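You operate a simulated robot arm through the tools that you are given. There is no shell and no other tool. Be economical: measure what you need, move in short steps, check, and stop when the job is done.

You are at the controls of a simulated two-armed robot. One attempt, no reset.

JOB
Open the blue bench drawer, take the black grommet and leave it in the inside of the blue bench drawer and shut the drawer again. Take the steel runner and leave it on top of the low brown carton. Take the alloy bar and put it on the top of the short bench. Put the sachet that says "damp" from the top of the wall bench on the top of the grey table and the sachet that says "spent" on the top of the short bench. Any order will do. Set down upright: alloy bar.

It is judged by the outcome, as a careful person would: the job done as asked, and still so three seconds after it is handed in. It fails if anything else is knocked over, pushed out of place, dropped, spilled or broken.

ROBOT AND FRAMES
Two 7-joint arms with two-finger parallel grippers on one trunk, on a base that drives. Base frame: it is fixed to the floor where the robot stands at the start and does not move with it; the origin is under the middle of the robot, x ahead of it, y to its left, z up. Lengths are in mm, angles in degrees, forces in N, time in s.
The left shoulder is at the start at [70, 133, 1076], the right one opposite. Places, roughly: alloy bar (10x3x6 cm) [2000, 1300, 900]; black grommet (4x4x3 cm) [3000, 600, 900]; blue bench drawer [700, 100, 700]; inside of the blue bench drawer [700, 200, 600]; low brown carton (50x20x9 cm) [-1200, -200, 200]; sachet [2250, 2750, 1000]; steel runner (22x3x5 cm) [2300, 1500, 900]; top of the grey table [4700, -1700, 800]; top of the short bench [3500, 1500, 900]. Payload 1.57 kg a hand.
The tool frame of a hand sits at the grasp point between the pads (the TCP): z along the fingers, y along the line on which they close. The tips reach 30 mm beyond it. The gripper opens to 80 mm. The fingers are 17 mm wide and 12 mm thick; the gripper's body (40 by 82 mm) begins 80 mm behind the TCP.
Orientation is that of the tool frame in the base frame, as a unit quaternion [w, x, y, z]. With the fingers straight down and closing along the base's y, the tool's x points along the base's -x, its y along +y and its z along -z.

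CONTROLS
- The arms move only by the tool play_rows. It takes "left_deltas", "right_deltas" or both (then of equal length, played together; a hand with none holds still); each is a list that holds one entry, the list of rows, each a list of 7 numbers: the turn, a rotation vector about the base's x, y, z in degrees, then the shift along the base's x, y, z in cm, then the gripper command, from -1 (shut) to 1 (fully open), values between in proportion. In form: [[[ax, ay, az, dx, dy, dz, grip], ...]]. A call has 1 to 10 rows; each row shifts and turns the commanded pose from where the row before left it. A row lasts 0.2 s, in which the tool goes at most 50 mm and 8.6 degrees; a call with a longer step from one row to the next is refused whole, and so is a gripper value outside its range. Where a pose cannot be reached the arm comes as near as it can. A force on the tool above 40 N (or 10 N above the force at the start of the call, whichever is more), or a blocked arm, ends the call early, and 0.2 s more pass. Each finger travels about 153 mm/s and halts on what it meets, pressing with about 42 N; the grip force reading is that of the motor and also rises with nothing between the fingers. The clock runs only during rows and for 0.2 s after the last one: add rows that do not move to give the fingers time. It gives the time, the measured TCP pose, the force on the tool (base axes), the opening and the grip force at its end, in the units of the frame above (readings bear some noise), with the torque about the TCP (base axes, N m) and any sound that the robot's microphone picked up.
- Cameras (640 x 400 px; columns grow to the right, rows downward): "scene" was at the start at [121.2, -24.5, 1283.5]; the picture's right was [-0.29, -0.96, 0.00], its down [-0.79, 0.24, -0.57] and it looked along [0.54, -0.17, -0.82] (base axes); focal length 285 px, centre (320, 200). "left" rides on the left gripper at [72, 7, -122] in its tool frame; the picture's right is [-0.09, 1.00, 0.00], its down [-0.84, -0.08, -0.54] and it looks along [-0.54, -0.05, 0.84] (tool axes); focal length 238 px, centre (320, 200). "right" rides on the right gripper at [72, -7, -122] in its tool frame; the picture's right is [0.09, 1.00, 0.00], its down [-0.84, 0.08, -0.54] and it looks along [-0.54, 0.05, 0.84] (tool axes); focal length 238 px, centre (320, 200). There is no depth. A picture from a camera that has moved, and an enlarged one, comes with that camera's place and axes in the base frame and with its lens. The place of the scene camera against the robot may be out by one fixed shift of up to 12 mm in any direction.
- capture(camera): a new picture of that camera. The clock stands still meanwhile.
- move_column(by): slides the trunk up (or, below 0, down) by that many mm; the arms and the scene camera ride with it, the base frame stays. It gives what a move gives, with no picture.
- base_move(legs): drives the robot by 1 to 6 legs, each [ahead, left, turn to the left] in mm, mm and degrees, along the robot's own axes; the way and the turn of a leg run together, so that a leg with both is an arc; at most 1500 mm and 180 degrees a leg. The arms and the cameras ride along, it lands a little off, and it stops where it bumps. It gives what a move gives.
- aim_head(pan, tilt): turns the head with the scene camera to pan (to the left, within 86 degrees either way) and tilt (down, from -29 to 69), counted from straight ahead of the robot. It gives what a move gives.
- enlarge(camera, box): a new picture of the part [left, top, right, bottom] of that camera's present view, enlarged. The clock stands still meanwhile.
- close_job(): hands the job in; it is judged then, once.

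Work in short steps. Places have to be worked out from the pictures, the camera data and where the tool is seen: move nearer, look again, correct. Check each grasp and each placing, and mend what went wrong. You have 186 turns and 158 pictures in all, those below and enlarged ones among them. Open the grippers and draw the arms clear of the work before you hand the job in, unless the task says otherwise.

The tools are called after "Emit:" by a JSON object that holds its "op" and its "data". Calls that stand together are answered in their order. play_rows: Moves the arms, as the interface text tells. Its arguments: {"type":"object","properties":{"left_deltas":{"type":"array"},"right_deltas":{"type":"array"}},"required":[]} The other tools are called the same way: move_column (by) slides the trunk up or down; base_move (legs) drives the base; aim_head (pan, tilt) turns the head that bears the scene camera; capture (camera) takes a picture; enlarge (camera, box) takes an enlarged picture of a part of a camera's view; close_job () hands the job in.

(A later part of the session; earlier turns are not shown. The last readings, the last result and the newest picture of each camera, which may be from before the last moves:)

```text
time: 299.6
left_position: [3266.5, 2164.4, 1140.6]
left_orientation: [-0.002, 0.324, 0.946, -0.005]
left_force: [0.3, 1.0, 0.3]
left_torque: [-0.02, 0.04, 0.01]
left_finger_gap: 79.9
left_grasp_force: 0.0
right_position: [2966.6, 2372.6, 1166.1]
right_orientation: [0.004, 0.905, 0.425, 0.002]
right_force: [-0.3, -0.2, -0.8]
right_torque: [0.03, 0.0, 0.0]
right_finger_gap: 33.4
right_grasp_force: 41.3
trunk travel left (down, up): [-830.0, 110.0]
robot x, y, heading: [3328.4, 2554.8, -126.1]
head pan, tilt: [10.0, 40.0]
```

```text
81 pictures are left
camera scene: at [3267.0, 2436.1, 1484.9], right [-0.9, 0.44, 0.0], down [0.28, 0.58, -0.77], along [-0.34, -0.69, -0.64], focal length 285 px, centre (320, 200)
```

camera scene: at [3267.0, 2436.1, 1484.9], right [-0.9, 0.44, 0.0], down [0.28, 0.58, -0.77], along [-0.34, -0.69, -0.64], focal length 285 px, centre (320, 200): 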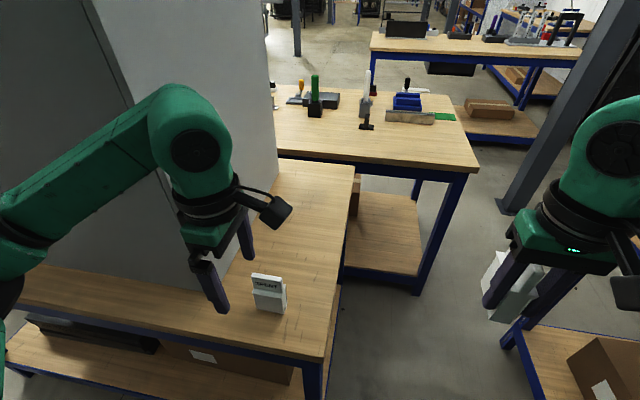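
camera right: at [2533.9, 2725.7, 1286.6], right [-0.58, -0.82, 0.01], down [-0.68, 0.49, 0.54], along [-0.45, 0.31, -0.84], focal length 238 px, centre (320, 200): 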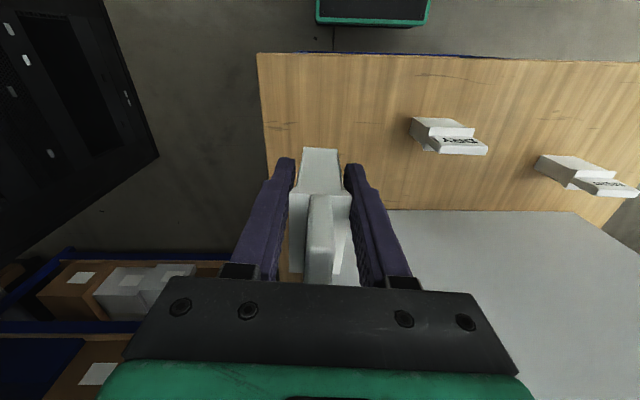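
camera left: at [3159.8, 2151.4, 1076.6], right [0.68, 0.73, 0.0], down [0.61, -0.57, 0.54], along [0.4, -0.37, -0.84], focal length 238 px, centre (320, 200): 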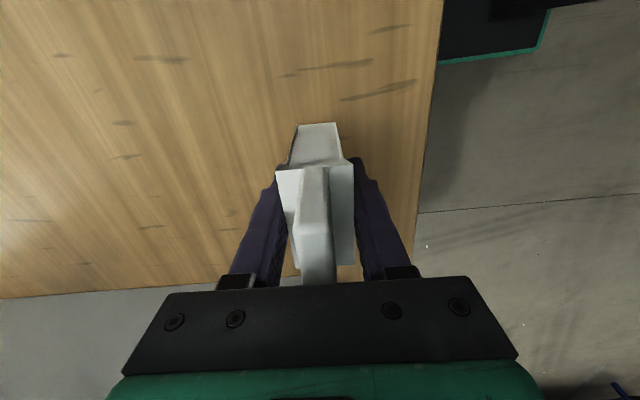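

SPENT stands on the short bench. Now I take DAMP out; I keep the heading (−127°) so the wide elbows pass the stairs and bin safely, and first drive behind the benches.

Emit:
{"op": "base_move", "data": {"legs": [[-160, 0, -0.8], [0, 1270, 0], [-400, 1350, 0]]}}

Emit:
{"op": "base_move", "data": {"legs": [[-1100, 0, 0], [-1100, 0, 0]]}}

Emit:
{"op": "aim_head", "data": {"pan": 86, "tilt": 30}}

Emit:
{"op": "capture", "data": {"camera": "scene"}}

```text
time: 313.6
left_position: [5657.9, 1014.3, 1140.9]
left_orientation: [-0.003, 0.344, 0.939, -0.004]
left_force: [0.0, 0.3, -0.9]
left_torque: [-0.02, -0.02, -0.01]
left_finger_gap: 80.0
left_grasp_force: 0.1
right_position: [5367.6, 1236.9, 1164.6]
right_orientation: [0.006, 0.914, 0.406, 0.001]
right_force: [0.0, 0.2, -0.6]
right_torque: [-0.01, 0.01, 0.02]
right_finger_gap: 33.3
right_grasp_force: 41.4
trunk travel left (down, up): [-830.0, 110.0]
robot x, y, heading: [5739.6, 1400.2, -128.4]
head pan, tilt: [10.0, 40.0]
```

```text
time: 324.5
left_position: [7065.1, 2694.7, 1140.7]
left_orientation: [-0.002, 0.371, 0.929, -0.003]
left_force: [0.1, 0.1, 0.5]
left_torque: [0.02, 0.05, 0.0]
left_finger_gap: 80.3
left_grasp_force: 0.0
right_position: [6789.5, 2932.3, 1165.2]
right_orientation: [0.006, 0.925, 0.379, 0.002]
right_force: [0.1, 0.7, -0.5]
right_torque: [0.01, -0.04, -0.03]
right_finger_gap: 33.2
right_grasp_force: 41.2
trunk travel left (down, up): [-830.0, 110.0]
robot x, y, heading: [7169.4, 3080.3, -131.8]
head pan, tilt: [10.0, 40.0]
```

```text
time: 326.0
left_position: [7065.4, 2695.2, 1140.6]
left_orientation: [-0.002, 0.371, 0.929, -0.004]
left_force: [-0.2, -0.1, -0.1]
left_torque: [0.06, 0.03, 0.0]
left_finger_gap: 80.0
left_grasp_force: 0.1
right_position: [6788.8, 2933.9, 1164.1]
right_orientation: [0.006, 0.925, 0.379, 0.003]
right_force: [0.1, 0.1, -0.3]
right_torque: [0.0, -0.07, 0.0]
right_finger_gap: 33.4
right_grasp_force: 41.5
trunk travel left (down, up): [-830.0, 110.0]
robot x, y, heading: [7172.1, 3082.0, -131.7]
head pan, tilt: [85.9, 30.0]
```

```text
80 pictures are left
camera scene: at [7201.2, 2973.5, 1500.0], right [-0.72, -0.7, 0.0], down [-0.35, 0.36, -0.87], along [0.6, -0.62, -0.5], focal length 285 px, centre (320, 200)
```

scene: 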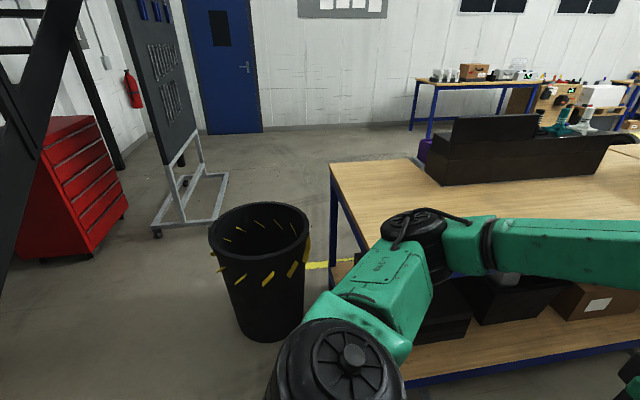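

I see the bin clearly here; I'll check later whether it shifted. I correct heading and pass it on the stairs side.

Emit:
{"op": "base_move", "data": {"legs": [[0, 0, 4.8], [-620, 611, 0]]}}

Emit:
{"op": "aim_head", "data": {"pan": 70, "tilt": 45}}

Emit:
{"op": "capture", "data": {"camera": "scene"}}

```text
time: 331.1
left_position: [7968.2, 2821.0, 1139.3]
left_orientation: [-0.001, 0.32, 0.947, -0.004]
left_force: [-0.2, -0.4, 0.4]
left_torque: [0.0, 0.02, 0.01]
left_finger_gap: 80.2
left_grasp_force: 0.0
right_position: [7667.7, 3027.1, 1165.2]
right_orientation: [0.005, 0.904, 0.428, 0.003]
right_force: [-0.1, 0.0, 0.8]
right_torque: [0.0, -0.03, -0.03]
right_finger_gap: 33.2
right_grasp_force: 41.3
trunk travel left (down, up): [-830.0, 110.0]
robot x, y, heading: [8030.5, 3215.1, -125.6]
head pan, tilt: [85.9, 30.0]
```

```text
time: 331.9
left_position: [7968.7, 2821.2, 1139.9]
left_orientation: [-0.002, 0.319, 0.948, -0.004]
left_force: [0.4, 0.6, -0.3]
left_torque: [-0.01, -0.01, 0.03]
left_finger_gap: 80.0
left_grasp_force: 0.1
right_position: [7666.7, 3027.8, 1165.5]
right_orientation: [0.004, 0.903, 0.43, 0.002]
right_force: [0.2, 0.6, -1.4]
right_torque: [0.01, -0.02, -0.03]
right_finger_gap: 33.0
right_grasp_force: 41.2
trunk travel left (down, up): [-830.0, 110.0]
robot x, y, heading: [8031.0, 3213.6, -125.4]
head pan, tilt: [70.0, 45.0]
```

```text
79 pictures are left
camera scene: at [8050.1, 3103.1, 1477.4], right [-0.82, -0.57, 0.0], down [-0.4, 0.58, -0.71], along [0.4, -0.58, -0.71], focal length 285 px, centre (320, 200)
```

scene: 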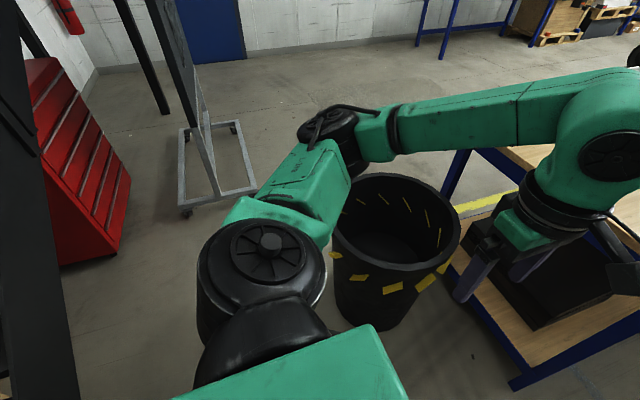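

Positions: bin ≈(8190,2400), tool-board stand ≈ s 6170+. I strafe past the bin and swing slightly so the left elbow clears the tool board.

Emit:
{"op": "base_move", "data": {"legs": [[0, 0, -1.5], [-40, 654, 0], [0, 0, -20]]}}

Emit:
{"op": "base_move", "data": {"legs": [[-50, 514, 0], [477, 441, 0]]}}

Emit:
{"op": "aim_head", "data": {"pan": -70, "tilt": 35}}

Emit:
{"op": "capture", "data": {"camera": "scene"}}

```text
time: 336.9
left_position: [8368.5, 2508.0, 1140.7]
left_orientation: [-0.002, 0.497, 0.868, -0.003]
left_force: [-0.3, 0.2, -0.9]
left_torque: [0.01, -0.01, 0.01]
left_finger_gap: 79.9
left_grasp_force: 0.0
right_position: [8169.3, 2812.5, 1164.8]
right_orientation: [0.005, 0.969, 0.247, 0.001]
right_force: [-0.5, 0.8, -0.2]
right_torque: [0.02, 0.0, 0.0]
right_finger_gap: 33.2
right_grasp_force: 41.7
trunk travel left (down, up): [-830.0, 110.0]
robot x, y, heading: [8573.4, 2849.4, -148.0]
head pan, tilt: [70.0, 45.0]
```

```text
time: 343.2
left_position: [8513.9, 1469.8, 1140.4]
left_orientation: [-0.003, 0.498, 0.867, -0.004]
left_force: [-0.5, 0.6, -0.8]
left_torque: [0.0, 0.02, -0.01]
left_finger_gap: 80.0
left_grasp_force: 0.1
right_position: [8315.3, 1773.9, 1164.7]
right_orientation: [0.006, 0.969, 0.245, 0.001]
right_force: [0.2, 0.6, 0.1]
right_torque: [-0.01, -0.03, 0.01]
right_finger_gap: 33.0
right_grasp_force: 41.1
trunk travel left (down, up): [-830.0, 110.0]
robot x, y, heading: [8722.7, 1810.3, -147.9]
head pan, tilt: [70.0, 45.0]
```

```text
time: 345.4
left_position: [8513.8, 1469.1, 1139.8]
left_orientation: [-0.003, 0.498, 0.867, -0.003]
left_force: [0.7, 0.5, 0.1]
left_torque: [0.02, 0.01, 0.0]
left_finger_gap: 79.9
left_grasp_force: 0.1
right_position: [8314.3, 1774.7, 1165.5]
right_orientation: [0.004, 0.969, 0.245, 0.001]
right_force: [-0.7, -0.8, -0.4]
right_torque: [-0.03, 0.01, 0.0]
right_finger_gap: 33.1
right_grasp_force: 40.8
trunk travel left (down, up): [-830.0, 110.0]
robot x, y, heading: [8721.0, 1809.7, -147.7]
head pan, tilt: [-70.0, 35.0]
```

```text
78 pictures are left
camera scene: at [8611.3, 1832.4, 1492.2], right [0.61, 0.79, 0.0], down [0.45, -0.35, -0.82], along [-0.65, 0.5, -0.57], focal length 285 px, centre (320, 200)
```

scene: 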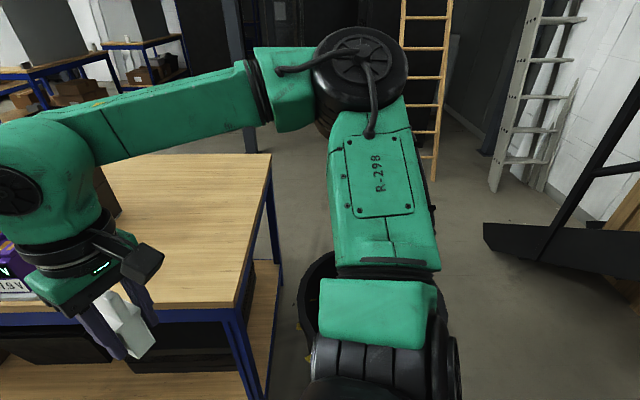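

I suspect the bin got pushed earlier. I return to the earlier viewpoint (8452,1049, heading 51.6) to compare directly.

Emit:
{"op": "base_move", "data": {"legs": [[0, 0, 100], [0, 0, 99.4], [-764, -262, 0]]}}

Emit:
{"op": "aim_head", "data": {"pan": 60, "tilt": 20}}

Emit:
{"op": "capture", "data": {"camera": "scene"}}

```text
time: 358.1
left_position: [8510.7, 1429.9, 1138.6]
left_orientation: [-0.003, 0.932, -0.363, 0.002]
left_force: [-0.2, -0.1, 0.2]
left_torque: [0.04, -0.05, 0.01]
left_finger_gap: 80.1
left_grasp_force: 0.1
right_position: [8790.7, 1196.7, 1164.6]
right_orientation: [-0.003, -0.388, 0.922, 0.005]
right_force: [-0.2, -0.6, -0.4]
right_torque: [0.01, 0.01, -0.03]
right_finger_gap: 33.3
right_grasp_force: 41.3
trunk travel left (down, up): [-830.0, 110.0]
robot x, y, heading: [8410.3, 1045.8, 49.2]
head pan, tilt: [-70.0, 35.0]
```

```text
time: 360.3
left_position: [8509.6, 1428.9, 1139.4]
left_orientation: [-0.004, 0.932, -0.363, 0.002]
left_force: [0.0, -0.2, 0.2]
left_torque: [-0.02, 0.01, -0.01]
left_finger_gap: 80.0
left_grasp_force: 0.0
right_position: [8790.1, 1195.9, 1164.7]
right_orientation: [-0.001, -0.388, 0.922, 0.004]
right_force: [-0.2, 0.9, -0.7]
right_torque: [-0.02, 0.0, 0.02]
right_finger_gap: 33.1
right_grasp_force: 41.2
trunk travel left (down, up): [-830.0, 110.0]
robot x, y, heading: [8411.9, 1045.6, 49.4]
head pan, tilt: [60.0, 20.0]
```

```text
77 pictures are left
camera scene: at [8416.7, 1166.2, 1516.0], right [0.94, 0.33, 0.0], down [0.11, -0.32, -0.94], along [-0.31, 0.89, -0.34], focal length 285 px, centre (320, 200)
```

scene: 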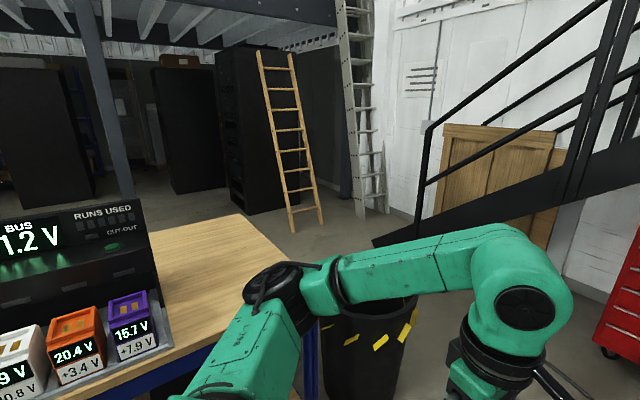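

The bin looks the same as before the contact (marks within a few pixels), so it wasn't displaced noticeably. I retrace my earlier path backwards toward the front of the grey table.

Emit:
{"op": "base_move", "data": {"legs": [[0, -80, 2.4], [-1500, 0, 0], [-1500, 0, 0]]}}

```text
time: 375.5
left_position: [6676.6, -989.7, 1140.0]
left_orientation: [-0.003, 0.934, -0.357, 0.003]
left_force: [0.1, -1.6, 0.1]
left_torque: [0.01, -0.01, 0.01]
left_finger_gap: 80.3
left_grasp_force: 0.2
right_position: [6958.6, -1221.7, 1164.4]
right_orientation: [-0.002, -0.393, 0.92, 0.005]
right_force: [0.0, 0.1, -0.2]
right_torque: [-0.03, -0.02, -0.01]
right_finger_gap: 33.2
right_grasp_force: 40.9
trunk travel left (down, up): [-830.0, 110.0]
robot x, y, heading: [6580.6, -1375.6, 49.7]
head pan, tilt: [60.0, 20.0]
```

I continue backward to the cart's outer side, then turn and back past it.

Emit:
{"op": "base_move", "data": {"legs": [[-1206, 14, 0], [-1206, 14, 0], [0, 0, -42]]}}

```text
time: 389.3
left_position: [5320.7, -2969.6, 1140.1]
left_orientation: [-0.002, 0.742, -0.67, 0.004]
left_force: [0.3, -0.2, 0.6]
left_torque: [0.03, 0.04, -0.01]
left_finger_gap: 80.0
left_grasp_force: 0.0
right_position: [5373.9, -3329.0, 1164.9]
right_orientation: [0.001, -0.034, 0.999, 0.005]
right_force: [-1.0, -0.1, -0.8]
right_torque: [-0.01, 0.02, -0.01]
right_finger_gap: 33.5
right_grasp_force: 41.8
trunk travel left (down, up): [-830.0, 110.0]
robot x, y, heading: [4989.3, -3189.5, 7.7]
head pan, tilt: [60.0, 20.0]
```

I back past the cart and turn to the front side of the table.

Emit:
{"op": "base_move", "data": {"legs": [[-1090, 0, 0], [0, 0, -50], [-960, 0, 0], [0, 0, 5]]}}

Emit:
{"op": "aim_head", "data": {"pan": 65, "tilt": 30}}

Emit:
{"op": "capture", "data": {"camera": "scene"}}

```text
time: 402.2
left_position: [3609.7, -2750.2, 1140.5]
left_orientation: [0.001, -0.432, 0.902, -0.004]
left_force: [0.2, -0.4, -0.6]
left_torque: [-0.03, 0.02, -0.02]
left_finger_gap: 80.2
left_grasp_force: 0.1
right_position: [3395.5, -3044.5, 1164.7]
right_orientation: [0.001, 0.348, 0.938, 0.006]
right_force: [-0.8, -0.6, -1.6]
right_torque: [0.04, 0.01, 0.0]
right_finger_gap: 33.4
right_grasp_force: 41.4
trunk travel left (down, up): [-830.0, 110.0]
robot x, y, heading: [3218.3, -2674.6, -37.0]
head pan, tilt: [60.0, 20.0]
```

```text
time: 402.9
left_position: [3610.6, -2749.5, 1139.4]
left_orientation: [0.001, -0.432, 0.902, -0.004]
left_force: [0.7, 0.0, 0.6]
left_torque: [-0.02, 0.02, 0.0]
left_finger_gap: 79.9
left_grasp_force: 0.1
right_position: [3396.4, -3045.4, 1165.0]
right_orientation: [0.002, 0.348, 0.938, 0.004]
right_force: [-0.1, 0.3, -0.6]
right_torque: [-0.01, 0.01, -0.04]
right_finger_gap: 33.2
right_grasp_force: 41.0
trunk travel left (down, up): [-830.0, 110.0]
robot x, y, heading: [3219.2, -2677.2, -37.2]
head pan, tilt: [65.0, 30.0]
```

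```text
76 pictures are left
camera scene: at [3341.6, -2668.3, 1500.0], right [0.47, -0.88, 0.0], down [-0.44, -0.23, -0.87], along [0.77, 0.41, -0.5], focal length 285 px, centre (320, 200)
```

scene: 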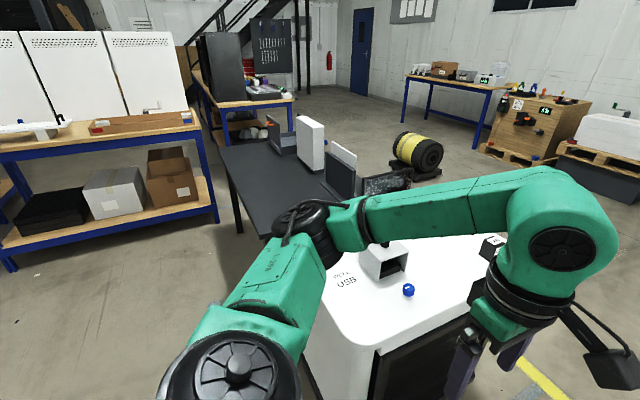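

The table's front half is free (items stand along its back). I strafe left to its front.

Emit:
{"op": "base_move", "data": {"legs": [[-20, 780, 0], [0, 760, 0]]}}

Emit:
{"op": "aim_head", "data": {"pan": 0, "tilt": 45}}

Emit:
{"op": "capture", "data": {"camera": "scene"}}

```text
time: 410.8
left_position: [4536.2, -1540.1, 1139.9]
left_orientation: [0.002, -0.413, 0.911, -0.004]
left_force: [0.2, -0.7, -0.3]
left_torque: [-0.05, 0.0, -0.01]
left_finger_gap: 79.9
left_grasp_force: 0.1
right_position: [4309.3, -1827.1, 1165.0]
right_orientation: [0.003, 0.366, 0.93, 0.006]
right_force: [-0.3, 0.0, -0.1]
right_torque: [0.02, 0.01, 0.01]
right_finger_gap: 33.0
right_grasp_force: 41.3
trunk travel left (down, up): [-830.0, 110.0]
robot x, y, heading: [4149.2, -1450.3, -39.4]
head pan, tilt: [65.0, 30.0]
```

```text
time: 412.2
left_position: [4535.9, -1538.8, 1140.6]
left_orientation: [0.001, -0.413, 0.911, -0.005]
left_force: [0.8, 0.2, 0.3]
left_torque: [-0.03, 0.0, -0.03]
left_finger_gap: 80.0
left_grasp_force: 0.0
right_position: [4310.9, -1824.9, 1165.8]
right_orientation: [0.002, 0.366, 0.931, 0.005]
right_force: [-0.1, -0.1, -0.6]
right_torque: [0.01, 0.02, 0.02]
right_finger_gap: 33.1
right_grasp_force: 40.4
trunk travel left (down, up): [-830.0, 110.0]
robot x, y, heading: [4148.8, -1447.6, -39.1]
head pan, tilt: [0.0, 45.0]
```

```text
75 pictures are left
camera scene: at [4253.2, -1537.6, 1477.4], right [-0.63, -0.77, 0.0], down [-0.55, 0.45, -0.71], along [0.55, -0.45, -0.71], focal length 285 px, centre (320, 200)
```

scene: 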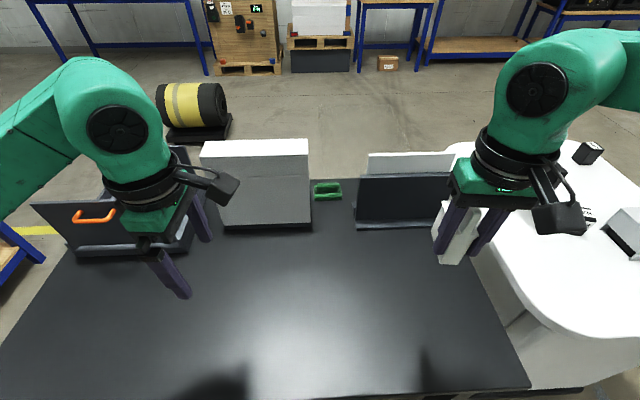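

The table front is free under the right hand. I move DAMP in a bit and lower part-way.

Emit:
{"op": "play_rows", "data": {"right_deltas": [[[0, 0, 0, 2.7, -2.2, 0, -1], [0, 0, 0, 2.7, -2.2, 0, -1], [0, 0, 0, 0, 0, -4.5, -1], [0, 0, 0, 0, 0, -4.5, -1], [0, 0, 0, 0, 0, -4.5, -1], [0, 0, 0, 0, 0, -4.5, -1], [0, 0, 0, 0, 0, -4.5, -1], [0, 0, 0, 0, 0, -4, -1], [0, 0, 0, 0, 0, 0, -1]]]}}

Emit:
{"op": "capture", "data": {"camera": "right"}}

Emit:
{"op": "capture", "data": {"camera": "scene"}}

```text
time: 414.2
left_position: [4536.5, -1539.1, 1139.9]
left_orientation: [0.001, -0.412, 0.911, -0.006]
left_force: [-0.6, 0.0, 0.9]
left_torque: [-0.01, 0.0, -0.01]
left_finger_gap: 79.8
left_grasp_force: 0.1
right_position: [4358.1, -1869.1, 903.5]
right_orientation: [0.002, 0.367, 0.93, 0.005]
right_force: [-0.2, 0.3, -1.1]
right_torque: [0.01, 0.02, -0.02]
right_finger_gap: 33.1
right_grasp_force: 41.1
right hand out of reach, approached as far as the arm can: row 8
trunk travel left (down, up): [-830.0, 110.0]
robot x, y, heading: [4147.4, -1449.4, -39.6]
head pan, tilt: [0.0, 45.0]
```

```text
74 pictures are left
camera right: at [4299.3, -1825.3, 1023.6], right [0.61, 0.79, 0.01], down [0.66, -0.52, 0.54], along [0.44, -0.32, -0.84], focal length 238 px, centre (320, 200)
```

right: 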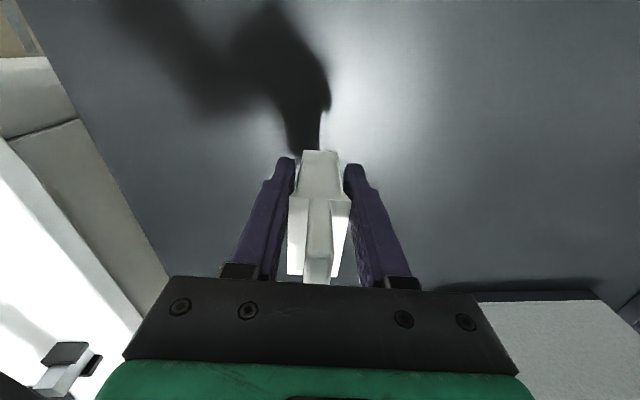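

```text
73 pictures are left
camera scene: at [4252.3, -1537.2, 1477.4], right [-0.63, -0.77, 0.0], down [-0.55, 0.45, -0.71], along [0.55, -0.45, -0.71], focal length 285 px, centre (320, 200)
```

scene: 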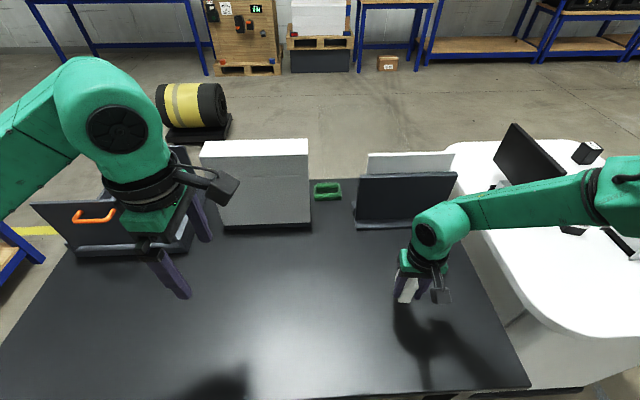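

The arm is at its lower limit; I lower the trunk 60 mm and watch forces.

Emit:
{"op": "move_column", "data": {"by": -60}}

Emit:
{"op": "capture", "data": {"camera": "right"}}

```text
time: 415.2
left_position: [4537.2, -1540.2, 1079.8]
left_orientation: [0.001, -0.413, 0.911, -0.004]
left_force: [-0.4, -0.5, 0.0]
left_torque: [0.0, 0.03, -0.01]
left_finger_gap: 79.8
left_grasp_force: 0.1
right_position: [4358.8, -1869.9, 842.9]
right_orientation: [0.003, 0.366, 0.93, 0.006]
right_force: [0.4, 0.1, -0.6]
right_torque: [0.01, 0.01, 0.02]
right_finger_gap: 33.3
right_grasp_force: 40.8
trunk travel left (down, up): [-770.0, 170.0]
robot x, y, heading: [4147.4, -1451.3, -39.3]
head pan, tilt: [0.0, 45.0]
```

```text
72 pictures are left
camera right: at [4299.9, -1825.6, 963.9], right [0.61, 0.79, 0.01], down [0.66, -0.52, 0.54], along [0.44, -0.32, -0.84], focal length 238 px, centre (320, 200)
```

right: 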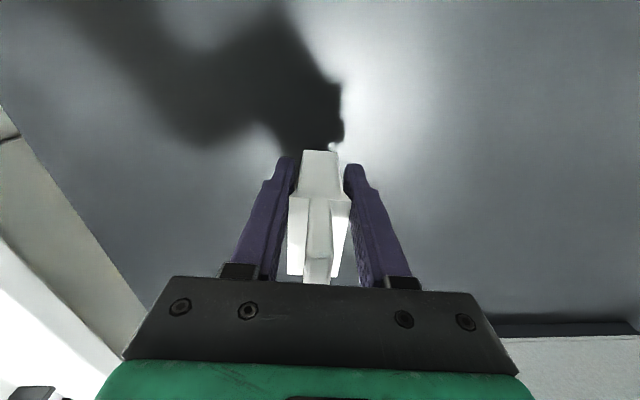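

I raise the hand 50 mm, lower the trunk 70, so the final approach is by arm with force stop.

Emit:
{"op": "play_rows", "data": {"right_deltas": [[[0, 0, 0, 0, 0, 3, -1], [0, 0, 0, 0, 0, 2, -1]]]}}

Emit:
{"op": "move_column", "data": {"by": -60}}

Emit:
{"op": "play_rows", "data": {"right_deltas": [[[0, 0, 0, 0, 0, -0.5, -1], [0, 0, 0, 0, 0, -0.4, -1], [0, 0, 0, 0, 0, -0.4, -1], [0, 0, 0, 0, 0, -0.4, -1], [0, 0, 0, 0, 0, -0.4, -1], [0, 0, 0, 0, 0, -0.4, -1], [0, 0, 0, 0, 0, -0.4, -1], [0, 0, 0, 0, 0, 0, -1]]]}}

```text
time: 415.8
left_position: [4537.3, -1539.5, 1081.0]
left_orientation: [0.001, -0.413, 0.911, -0.005]
left_force: [-0.2, 0.1, -0.3]
left_torque: [-0.02, 0.0, 0.02]
left_finger_gap: 79.9
left_grasp_force: 0.0
right_position: [4356.9, -1868.0, 891.7]
right_orientation: [0.003, 0.367, 0.93, 0.005]
right_force: [-0.1, 0.6, -0.9]
right_torque: [-0.02, -0.05, 0.0]
right_finger_gap: 33.0
right_grasp_force: 41.3
trunk travel left (down, up): [-770.0, 170.0]
robot x, y, heading: [4147.8, -1450.5, -39.7]
head pan, tilt: [0.0, 45.0]
```

```text
time: 416.8
left_position: [4536.6, -1538.9, 1020.2]
left_orientation: [0.001, -0.413, 0.911, -0.004]
left_force: [0.4, 0.1, -0.1]
left_torque: [0.0, -0.01, 0.0]
left_finger_gap: 80.0
left_grasp_force: 0.0
right_position: [4359.3, -1869.3, 831.8]
right_orientation: [0.003, 0.367, 0.93, 0.006]
right_force: [0.4, -0.1, -0.9]
right_torque: [0.01, 0.06, -0.01]
right_finger_gap: 33.1
right_grasp_force: 40.9
trunk travel left (down, up): [-710.0, 230.0]
robot x, y, heading: [4150.2, -1448.9, -39.4]
head pan, tilt: [0.0, 45.0]
```

```text
time: 418.3
left_position: [4533.8, -1536.5, 1022.2]
left_orientation: [0.002, -0.412, 0.911, -0.007]
left_force: [0.2, 0.4, 0.4]
left_torque: [0.04, 0.02, 0.01]
left_finger_gap: 80.1
left_grasp_force: 0.1
right_position: [4359.3, -1867.6, 811.8]
right_orientation: [0.009, 0.368, 0.93, 0.004]
right_force: [-7.9, 3.4, 23.4]
right_torque: [-0.11, 0.59, -0.1]
right_finger_gap: 33.1
right_grasp_force: 41.5
trunk travel left (down, up): [-710.0, 230.0]
robot x, y, heading: [4146.3, -1451.2, -39.4]
head pan, tilt: [0.0, 45.0]
stopped in row 7 (right hand): the force on the tool passed its limit at 44 N (the readings are from after the stop); the commanded pose is now the measured one
```

Contact at z≈812. I relieve, open and lift.

Emit:
{"op": "play_rows", "data": {"right_deltas": [[[0, 0, 0, 0, 0, 0.3, -1], [0, 0, 0, 0, 0, 0, 0.5], [0, 0, 0, 0, 0, 0, 0.8], [0, 0, 0, 0, 0, 1, 0.8], [0, 0, 0, 0, 0, 4, 0.8], [0, 0, 0, 0, 0, 4.5, 0.8], [0, 0, 0, 0, 0, 4.5, 0.8], [0, 0, 0, 0, 0, 4.5, 1], [0, 0, 0, -3, 2.4, 3, 1], [0, 0, 0, -3, 2.4, 0, 1]]]}}

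Emit:
{"op": "capture", "data": {"camera": "scene"}}

```text
time: 420.5
left_position: [4535.1, -1538.6, 1020.5]
left_orientation: [0.002, -0.413, 0.911, -0.004]
left_force: [0.1, -0.1, -0.7]
left_torque: [0.03, -0.02, 0.0]
left_finger_gap: 79.7
left_grasp_force: 0.0
right_position: [4298.4, -1818.5, 1028.1]
right_orientation: [0.008, 0.367, 0.93, 0.005]
right_force: [-0.3, 0.3, 0.4]
right_torque: [0.0, -0.02, -0.02]
right_finger_gap: 79.8
right_grasp_force: 0.0
trunk travel left (down, up): [-710.0, 230.0]
robot x, y, heading: [4153.5, -1448.7, -39.1]
head pan, tilt: [0.0, 45.0]
```

```text
71 pictures are left
camera scene: at [4251.0, -1537.3, 1357.5], right [-0.63, -0.77, 0.0], down [-0.55, 0.45, -0.71], along [0.55, -0.45, -0.71], focal length 285 px, centre (320, 200)
```

scene: 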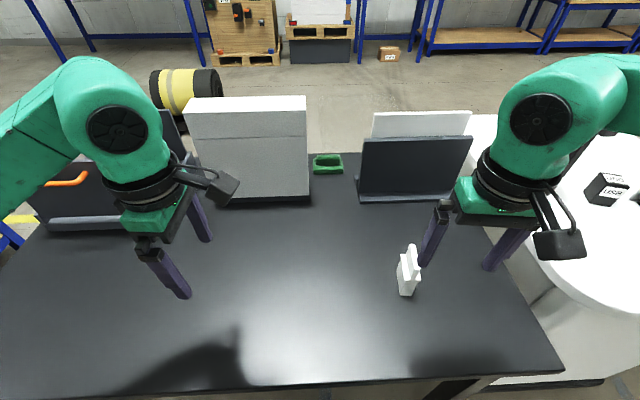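

DAMP stands on the grey table. Next: back to the mid bench for the grommet (right hand).

Emit:
{"op": "base_move", "data": {"legs": [[-170, 0, 0], [0, 0, 92]]}}

Emit:
{"op": "base_move", "data": {"legs": [[0, 1100, 0], [0, 1080, 0]]}}

Emit:
{"op": "aim_head", "data": {"pan": -10, "tilt": 35}}

Emit:
{"op": "capture", "data": {"camera": "scene"}}

```text
time: 425.8
left_position: [4092.8, -949.6, 1020.4]
left_orientation: [-0.004, 0.94, -0.34, 0.002]
left_force: [-0.4, 0.1, 0.7]
left_torque: [0.0, 0.05, 0.01]
left_finger_gap: 80.0
left_grasp_force: 0.0
right_position: [4378.4, -1179.1, 1028.5]
right_orientation: [0.002, -0.409, 0.912, 0.008]
right_force: [0.7, 0.9, -0.1]
right_torque: [0.02, 0.01, -0.02]
right_finger_gap: 80.2
right_grasp_force: 0.1
trunk travel left (down, up): [-710.0, 230.0]
robot x, y, heading: [4015.3, -1338.7, 52.3]
head pan, tilt: [0.0, 45.0]
```

```text
time: 436.5
left_position: [2430.9, 395.2, 1020.0]
left_orientation: [-0.003, 0.936, -0.353, 0.001]
left_force: [0.7, 0.1, -0.5]
left_torque: [-0.01, -0.02, 0.0]
left_finger_gap: 79.9
left_grasp_force: 0.1
right_position: [2712.7, 157.5, 1027.9]
right_orientation: [0.001, -0.398, 0.917, 0.009]
right_force: [0.7, 0.0, -0.2]
right_torque: [-0.02, 0.0, -0.01]
right_finger_gap: 79.8
right_grasp_force: 0.0
trunk travel left (down, up): [-710.0, 230.0]
robot x, y, heading: [2339.4, 5.7, 50.8]
head pan, tilt: [0.0, 45.0]
```

```text
time: 437.2
left_position: [2431.5, 394.7, 1018.8]
left_orientation: [-0.004, 0.936, -0.353, 0.002]
left_force: [0.0, 0.0, 0.9]
left_torque: [-0.01, 0.0, 0.07]
left_finger_gap: 80.0
left_grasp_force: 0.1
right_position: [2711.5, 157.7, 1027.1]
right_orientation: [0.003, -0.398, 0.918, 0.009]
right_force: [-0.9, -0.6, -0.1]
right_torque: [-0.03, 0.0, -0.02]
right_finger_gap: 80.0
right_grasp_force: 0.1
trunk travel left (down, up): [-710.0, 230.0]
robot x, y, heading: [2341.8, 6.9, 50.5]
head pan, tilt: [-10.0, 35.0]
```

```text
70 pictures are left
camera scene: at [2443.2, 99.8, 1372.1], right [0.65, -0.76, 0.0], down [-0.44, -0.37, -0.82], along [0.62, 0.53, -0.57], focal length 285 px, centre (320, 200)
```

scene: 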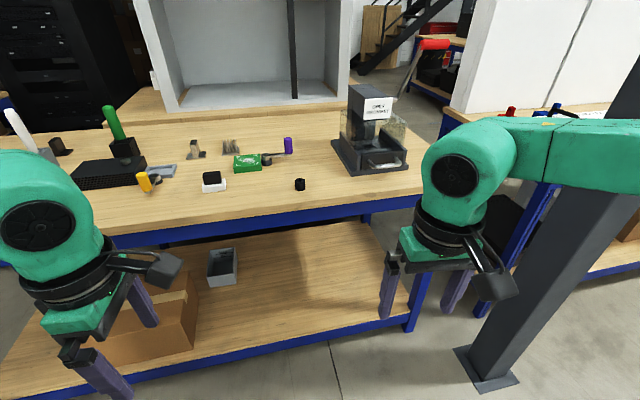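

Grommet at ≈(2964,629). I correct the heading and move up.

Emit:
{"op": "base_move", "data": {"legs": [[0, 0, 2.3], [430, 25, 0]]}}

Emit:
{"op": "aim_head", "data": {"pan": -20, "tilt": 50}}

Emit:
{"op": "capture", "data": {"camera": "scene"}}

Emit:
{"op": "capture", "data": {"camera": "right"}}

```text
time: 440.2
left_position: [2652.0, 751.6, 1020.1]
left_orientation: [-0.004, 0.943, -0.333, 0.002]
left_force: [0.8, 0.5, -0.2]
left_torque: [0.02, -0.03, 0.01]
left_finger_gap: 80.0
left_grasp_force: 0.0
right_position: [2943.1, 525.8, 1029.1]
right_orientation: [0.002, -0.417, 0.909, 0.008]
right_force: [-0.4, 0.5, -0.1]
right_torque: [-0.01, 0.01, -0.02]
right_finger_gap: 79.7
right_grasp_force: 0.1
trunk travel left (down, up): [-710.0, 230.0]
robot x, y, heading: [2580.8, 358.5, 53.0]
head pan, tilt: [-10.0, 35.0]
```

```text
time: 440.9
left_position: [2652.8, 752.3, 1019.6]
left_orientation: [-0.004, 0.943, -0.333, 0.002]
left_force: [0.4, -0.6, -0.3]
left_torque: [0.02, 0.01, -0.01]
left_finger_gap: 79.9
left_grasp_force: 0.0
right_position: [2942.1, 527.2, 1029.2]
right_orientation: [0.001, -0.416, 0.909, 0.008]
right_force: [0.0, -0.2, 0.2]
right_torque: [-0.02, -0.01, 0.0]
right_finger_gap: 80.3
right_grasp_force: 0.1
trunk travel left (down, up): [-710.0, 230.0]
robot x, y, heading: [2578.6, 361.3, 52.9]
head pan, tilt: [-20.0, 50.0]
```

```text
69 pictures are left
camera scene: at [2676.6, 439.8, 1350.5], right [0.54, -0.84, 0.0], down [-0.64, -0.42, -0.64], along [0.54, 0.35, -0.77], focal length 285 px, centre (320, 200)
```

scene: 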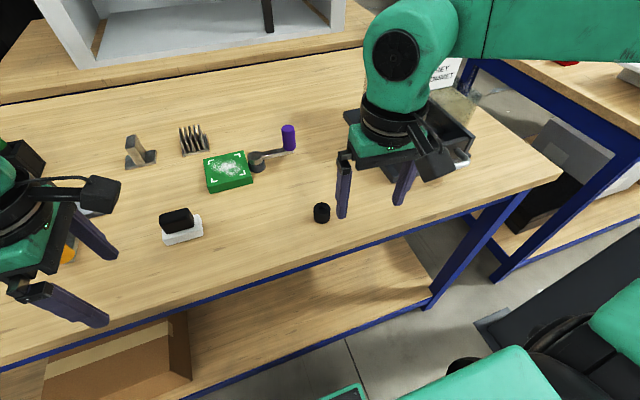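

```text
68 pictures are left
camera right: at [2900.3, 466.3, 1148.7], right [-0.81, 0.58, 0.01], down [0.49, 0.67, 0.55], along [0.31, 0.45, -0.83], focal length 238 px, centre (320, 200)
```

right: 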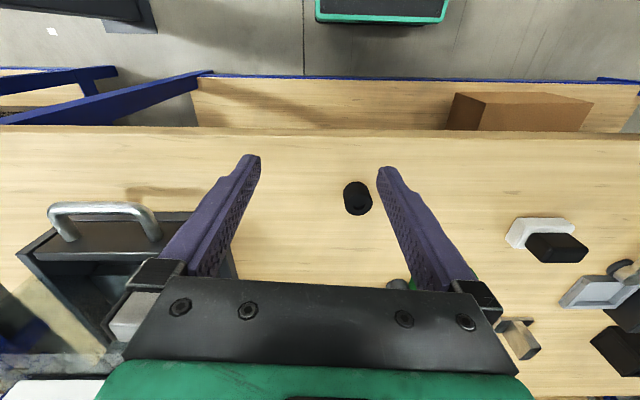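

Grommet at ≈(2955,618). I move over it, lower and close.

Emit:
{"op": "play_rows", "data": {"right_deltas": [[[0, 0, 0, 0.65, 4.55, 0, 1], [0, 0, 0, 0.65, 4.55, 0, 1], [0, 0, 0, 0, 0, -3, 1], [0, 0, 0, 0, 0, 0, 1]]]}}

Emit:
{"op": "capture", "data": {"camera": "right"}}

```text
time: 441.9
left_position: [2651.6, 752.1, 1020.7]
left_orientation: [-0.004, 0.943, -0.333, 0.002]
left_force: [0.1, 0.9, -0.3]
left_torque: [-0.02, -0.02, 0.0]
left_finger_gap: 80.1
left_grasp_force: 0.1
right_position: [2956.9, 618.7, 998.6]
right_orientation: [0.001, -0.417, 0.909, 0.008]
right_force: [0.5, -0.4, -0.6]
right_torque: [-0.05, 0.0, -0.01]
right_finger_gap: 80.3
right_grasp_force: 0.0
trunk travel left (down, up): [-710.0, 230.0]
robot x, y, heading: [2580.2, 361.9, 53.0]
head pan, tilt: [-20.0, 50.0]
```

```text
67 pictures are left
camera right: at [2914.3, 558.2, 1118.8], right [-0.81, 0.58, 0.01], down [0.49, 0.68, 0.55], along [0.31, 0.45, -0.83], focal length 238 px, centre (320, 200)
```

right: 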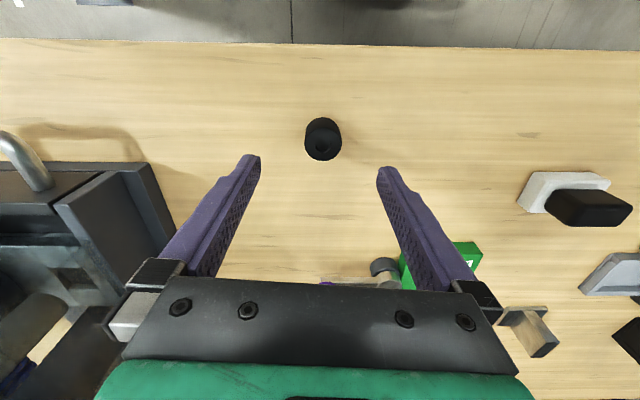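

Aligned. Lower and close.

Emit:
{"op": "play_rows", "data": {"right_deltas": [[[0, 0, 0, -0.2, 0, -3, 1], [0, 0, 0, -0.1, 0, -3.2, 1], [0, 0, 0, 0, 0, 0, 1], [0, 0, 0, 0, 0, 0, -0.5], [0, 0, 0, 0, 0, 0, -1], [0, 0, 0, 0, 0, 0, -1], [0, 0, 0, 0, 0, 2, -1], [0, 0, 0, 0, 0, 4, -1], [0, 0, 0, 0, 0, 4, -1]]]}}

Emit:
{"op": "capture", "data": {"camera": "right"}}

```text
time: 443.9
left_position: [2651.5, 752.0, 1021.4]
left_orientation: [-0.005, 0.943, -0.333, 0.002]
left_force: [-0.3, 0.4, -0.1]
left_torque: [0.02, 0.02, 0.02]
left_finger_gap: 79.8
left_grasp_force: 0.1
right_position: [2951.7, 618.6, 1038.8]
right_orientation: [0.002, -0.417, 0.909, 0.008]
right_force: [-0.4, -0.4, -0.2]
right_torque: [0.03, -0.01, 0.01]
right_finger_gap: 28.1
right_grasp_force: 38.7
trunk travel left (down, up): [-710.0, 230.0]
robot x, y, heading: [2577.5, 357.0, 52.7]
head pan, tilt: [-20.0, 50.0]
```

```text
66 pictures are left
camera right: at [2910.0, 558.6, 1158.7], right [-0.81, 0.58, 0.01], down [0.49, 0.68, 0.55], along [0.31, 0.45, -0.83], focal length 238 px, centre (320, 200)
```

right: 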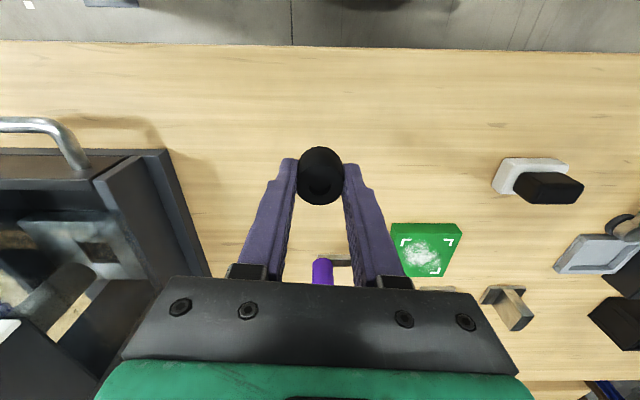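

Grommet held (28 mm). I raise the trunk, retract the right hand and turn the left tool back to its natural direction.

Emit:
{"op": "move_column", "data": {"by": 100}}

Emit:
{"op": "base_move", "data": {"legs": [[-150, 0, 0]]}}

Emit:
{"op": "play_rows", "data": {"left_deltas": [[[0, 0, -8.5, 0, 0, 0, 1], [0, 0, -8.5, 0, 0, 0, 1], [0, 0, -8.5, 0, 0, 0, 1], [0, 0, -8.5, 0, 0, 0, 1], [0, 0, -8.5, 0, 0, 0, 1], [0, 0, -8.5, 0, 0, 0, 1], [0, 0, -8.5, 0, 0, 0, 1], [0, 0, -8.5, 0, 0, 0, 1], [0, 0, -8.5, 0, 0, 0, 1], [0, 0, -8.5, 0, 0, 0, 1]]], "right_deltas": [[[0, 0, 0, -2.1, -2.8, 0, -1], [0, 0, 0, -2.1, -2.8, 0, -1], [0, 0, 0, -2.1, -2.8, 0, -1], [0, 0, 0, 0, 0, 0, -1], [0, 0, 0, 0, 0, 0, -1], [0, 0, 0, 0, 0, 0, -1], [0, 0, 0, 0, 0, 0, -1], [0, 0, 0, 0, 0, 0, -1], [0, 0, 0, 0, 0, 0, -1], [0, 0, 0, 0, 0, 0, -1]]]}}

Emit:
{"op": "base_move", "data": {"legs": [[0, 990, 0], [0, 0, -90], [-370, 0, 0]]}}

```text
time: 445.3
left_position: [2651.7, 751.6, 1120.3]
left_orientation: [-0.004, 0.943, -0.333, 0.003]
left_force: [0.1, 0.2, 0.5]
left_torque: [0.02, 0.01, 0.01]
left_finger_gap: 80.2
left_grasp_force: 0.0
right_position: [2951.2, 619.2, 1137.8]
right_orientation: [0.001, -0.415, 0.91, 0.008]
right_force: [-0.2, 0.3, 0.2]
right_torque: [0.0, 0.01, 0.03]
right_finger_gap: 28.3
right_grasp_force: 38.2
trunk travel left (down, up): [-810.0, 130.0]
robot x, y, heading: [2577.2, 358.3, 53.0]
head pan, tilt: [-20.0, 50.0]
```

```text
time: 446.6
left_position: [2565.5, 637.3, 1119.5]
left_orientation: [-0.002, 0.943, -0.333, 0.002]
left_force: [0.1, -0.2, 0.0]
left_torque: [-0.02, 0.02, 0.0]
left_finger_gap: 79.8
left_grasp_force: 0.1
right_position: [2865.8, 503.7, 1136.6]
right_orientation: [0.001, -0.416, 0.909, 0.008]
right_force: [0.3, 0.8, -0.9]
right_torque: [0.01, 0.03, -0.02]
right_finger_gap: 28.3
right_grasp_force: 38.7
trunk travel left (down, up): [-810.0, 130.0]
robot x, y, heading: [2489.8, 244.6, 52.8]
head pan, tilt: [-20.0, 50.0]
```

```text
time: 448.8
left_position: [2562.8, 635.8, 1120.6]
left_orientation: [0.002, -0.469, 0.883, -0.004]
left_force: [-0.1, -0.7, -0.7]
left_torque: [-0.03, 0.0, -0.01]
left_finger_gap: 80.2
left_grasp_force: 0.0
right_position: [2800.9, 421.9, 1140.3]
right_orientation: [0.002, -0.416, 0.909, 0.008]
right_force: [0.3, -0.3, -0.7]
right_torque: [0.05, 0.02, 0.05]
right_finger_gap: 28.3
right_grasp_force: 38.2
trunk travel left (down, up): [-810.0, 130.0]
robot x, y, heading: [2489.9, 244.1, 53.0]
head pan, tilt: [-20.0, 50.0]
```

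```text
time: 459.8
left_position: [1767.2, 999.2, 1119.7]
left_orientation: [-0.002, 0.271, 0.963, -0.004]
left_force: [-0.9, -0.3, -0.5]
left_torque: [-0.02, 0.04, 0.0]
left_finger_gap: 79.5
left_grasp_force: 0.0
right_position: [1563.9, 752.8, 1140.3]
right_orientation: [0.007, 0.33, 0.944, 0.005]
right_force: [0.1, -0.5, 0.0]
right_torque: [0.01, 0.0, -0.03]
right_finger_gap: 29.4
right_grasp_force: 39.8
trunk travel left (down, up): [-810.0, 130.0]
robot x, y, heading: [1370.7, 1058.3, -34.8]
head pan, tilt: [-20.0, 50.0]
```

I strafe up the passage to stand at the bench's left end, by the runner.

Emit:
{"op": "base_move", "data": {"legs": [[0, 0, -2.1], [5, 770, 0]]}}

Emit:
{"op": "aim_head", "data": {"pan": 20, "tilt": 45}}

Emit:
{"op": "capture", "data": {"camera": "scene"}}

Emit:
{"op": "capture", "data": {"camera": "left"}}

```text
time: 464.4
left_position: [2230.9, 1596.6, 1120.1]
left_orientation: [-0.003, 0.293, 0.956, -0.005]
left_force: [0.6, 0.3, 0.4]
left_torque: [-0.02, 0.01, 0.0]
left_finger_gap: 80.1
left_grasp_force: 0.0
right_position: [2019.0, 1360.2, 1139.4]
right_orientation: [0.008, 0.35, 0.937, 0.006]
right_force: [-0.8, -0.2, 1.1]
right_torque: [0.04, 0.03, 0.04]
right_finger_gap: 29.2
right_grasp_force: 39.0
trunk travel left (down, up): [-810.0, 130.0]
robot x, y, heading: [1839.2, 1673.5, -37.1]
head pan, tilt: [-20.0, 50.0]
```

```text
time: 465.4
left_position: [2231.6, 1598.7, 1121.0]
left_orientation: [-0.002, 0.294, 0.956, -0.004]
left_force: [-0.3, 0.4, 0.8]
left_torque: [0.0, -0.01, -0.01]
left_finger_gap: 80.2
left_grasp_force: 0.0
right_position: [2018.4, 1360.1, 1140.1]
right_orientation: [0.008, 0.351, 0.936, 0.005]
right_force: [-0.2, -0.6, -0.5]
right_torque: [-0.02, -0.03, -0.01]
right_finger_gap: 29.4
right_grasp_force: 38.9
trunk travel left (down, up): [-810.0, 130.0]
robot x, y, heading: [1841.4, 1673.6, -37.1]
head pan, tilt: [20.0, 45.0]
```

```text
65 pictures are left
camera scene: at [1960.8, 1613.1, 1457.4], right [-0.3, -0.95, 0.0], down [-0.68, 0.21, -0.71], along [0.68, -0.21, -0.71], focal length 285 px, centre (320, 200)
```

scene: 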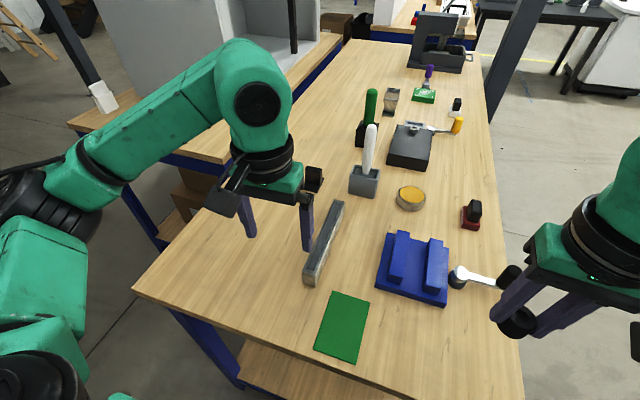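

```text
64 pictures are left
camera left: at [2176.2, 1644.9, 1242.0], right [0.63, 0.77, -0.01], down [0.65, -0.53, 0.54], along [0.41, -0.35, -0.84], focal length 238 px, centre (320, 200)
```

left: 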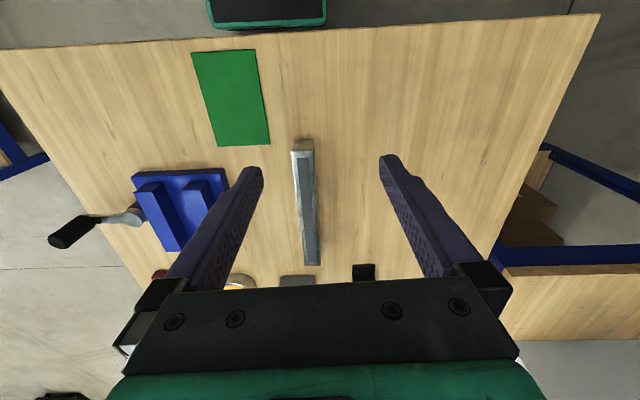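

The runner is centred near (2324,1496). I move the left hand above it.

Emit:
{"op": "play_rows", "data": {"left_deltas": [[[0, 0, -3.4, 3.07, -3.43, -1, 1], [0, 0, 0, 3.07, -3.43, -1, 1], [0, 0, 0, 3.07, -3.43, -1, 1], [0, 0, 0, 0, 0, -4.5, 1], [0, 0, 0, 0, 0, -3, 1], [0, 0, 0, 0, 0, 0, 1]]]}}

Emit:
{"op": "capture", "data": {"camera": "left"}}

```text
time: 466.9
left_position: [2323.1, 1497.0, 1015.5]
left_orientation: [-0.002, 0.322, 0.947, -0.004]
left_force: [-0.4, 0.5, 0.5]
left_torque: [0.04, 0.03, 0.01]
left_finger_gap: 80.0
left_grasp_force: 0.0
right_position: [2017.2, 1359.9, 1139.6]
right_orientation: [0.007, 0.351, 0.936, 0.005]
right_force: [-0.1, 0.0, 0.2]
right_torque: [-0.01, -0.03, 0.0]
right_finger_gap: 29.4
right_grasp_force: 38.9
trunk travel left (down, up): [-810.0, 130.0]
robot x, y, heading: [1842.6, 1670.5, -37.3]
head pan, tilt: [20.0, 45.0]
```

```text
63 pictures are left
camera left: at [2270.1, 1547.3, 1135.8], right [0.68, 0.73, -0.01], down [0.62, -0.57, 0.54], along [0.39, -0.37, -0.84], focal length 238 px, centre (320, 200)
```

left: 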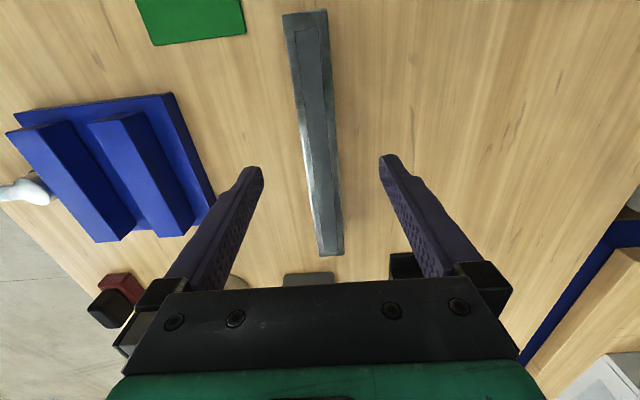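

Aligned. I lower, grip and lift.

Emit:
{"op": "play_rows", "data": {"left_deltas": [[[0, 0, 0, 0.4, -0.3, -3.5, 1], [0, 0, 0, 0, 0, -2.5, 1], [0, 0, 0, 0, 0, -1.4, 1], [0, 0, 0, 0, 0, 0, -0.6], [0, 0, 0, 0, 0, 0, -1], [0, 0, 0, 0, 0, 0, -1]]]}}

Emit:
{"op": "play_rows", "data": {"left_deltas": [[[0, 0, 0, 0, 0, 0.5, -1], [0, 0, 0, 0, 0, 2, -1], [0, 0, 0, 0, 0, 4, -1], [0, 0, 0, 0, 0, 4, -1], [0, 0, 0, 0, 0, 4, -1], [0, 0, 0, 0, 0, 4, -1], [0, 0, 0, -3.2, 2.4, 2, -1], [0, 0, 0, -3.2, 2.4, 0, -1], [0, 0, 0, -3.2, 2.4, 0, -1]]]}}

Emit:
{"op": "capture", "data": {"camera": "left"}}

```text
time: 468.2
left_position: [2326.2, 1495.0, 942.3]
left_orientation: [-0.002, 0.322, 0.947, -0.005]
left_force: [0.7, 0.4, -0.2]
left_torque: [-0.16, -0.41, 0.12]
left_finger_gap: 29.6
left_grasp_force: 39.4
right_position: [2018.4, 1359.9, 1140.1]
right_orientation: [0.008, 0.35, 0.937, 0.005]
right_force: [-0.1, 0.0, -0.3]
right_torque: [-0.02, -0.03, -0.01]
right_finger_gap: 29.1
right_grasp_force: 38.8
trunk travel left (down, up): [-810.0, 130.0]
robot x, y, heading: [1844.6, 1672.9, -37.2]
head pan, tilt: [20.0, 45.0]
```

```text
time: 470.2
left_position: [2230.5, 1563.9, 1145.2]
left_orientation: [-0.001, 0.322, 0.947, -0.004]
left_force: [0.3, 0.5, -3.5]
left_torque: [0.04, 0.04, -0.02]
left_finger_gap: 29.6
left_grasp_force: 39.3
right_position: [2016.4, 1361.8, 1140.4]
right_orientation: [0.008, 0.35, 0.937, 0.004]
right_force: [-0.9, 0.4, -0.3]
right_torque: [-0.01, 0.0, -0.03]
right_finger_gap: 29.1
right_grasp_force: 39.0
trunk travel left (down, up): [-810.0, 130.0]
robot x, y, heading: [1841.2, 1671.2, -37.3]
head pan, tilt: [20.0, 45.0]
```

```text
62 pictures are left
camera left: at [2177.0, 1615.9, 1266.0], right [0.68, 0.73, -0.01], down [0.62, -0.57, 0.54], along [0.39, -0.37, -0.84], focal length 238 px, centre (320, 200)
```

left: 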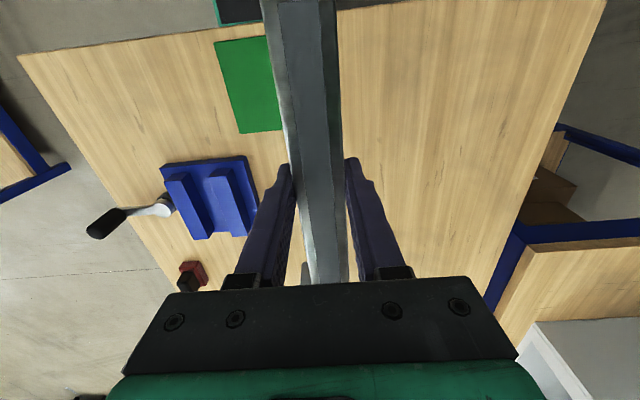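

Runner held. I leave the passage and drive round bench 1's right end toward the start area.

Emit:
{"op": "base_move", "data": {"legs": [[0, -770, 0.3], [1290, 0, 0]]}}

Emit:
{"op": "base_move", "data": {"legs": [[0, -1000, 0], [0, -970, 0]]}}

```text
time: 480.5
left_position: [2832.1, 217.2, 1145.3]
left_orientation: [-0.002, 0.301, 0.953, -0.005]
left_force: [1.2, 0.4, -3.1]
left_torque: [0.05, 0.06, 0.04]
left_finger_gap: 29.5
left_grasp_force: 39.6
right_position: [2628.3, 4.9, 1140.0]
right_orientation: [0.007, 0.331, 0.943, 0.005]
right_force: [0.2, 0.7, -0.1]
right_torque: [-0.02, -0.02, -0.02]
right_finger_gap: 29.4
right_grasp_force: 39.0
trunk travel left (down, up): [-810.0, 130.0]
robot x, y, heading: [2439.1, 305.8, -35.0]
head pan, tilt: [20.0, 45.0]
```

```text
time: 490.3
left_position: [1715.3, -1394.2, 1143.4]
left_orientation: [-0.002, 0.305, 0.952, -0.005]
left_force: [0.6, 0.1, -2.9]
left_torque: [0.02, 0.03, -0.01]
left_finger_gap: 29.9
left_grasp_force: 38.7
right_position: [1511.4, -1604.8, 1140.2]
right_orientation: [0.007, 0.333, 0.943, 0.005]
right_force: [0.4, 0.1, 0.1]
right_torque: [0.0, 0.0, 0.03]
right_finger_gap: 29.2
right_grasp_force: 39.1
trunk travel left (down, up): [-810.0, 130.0]
robot x, y, heading: [1321.1, -1298.2, -35.1]
head pan, tilt: [20.0, 45.0]
```

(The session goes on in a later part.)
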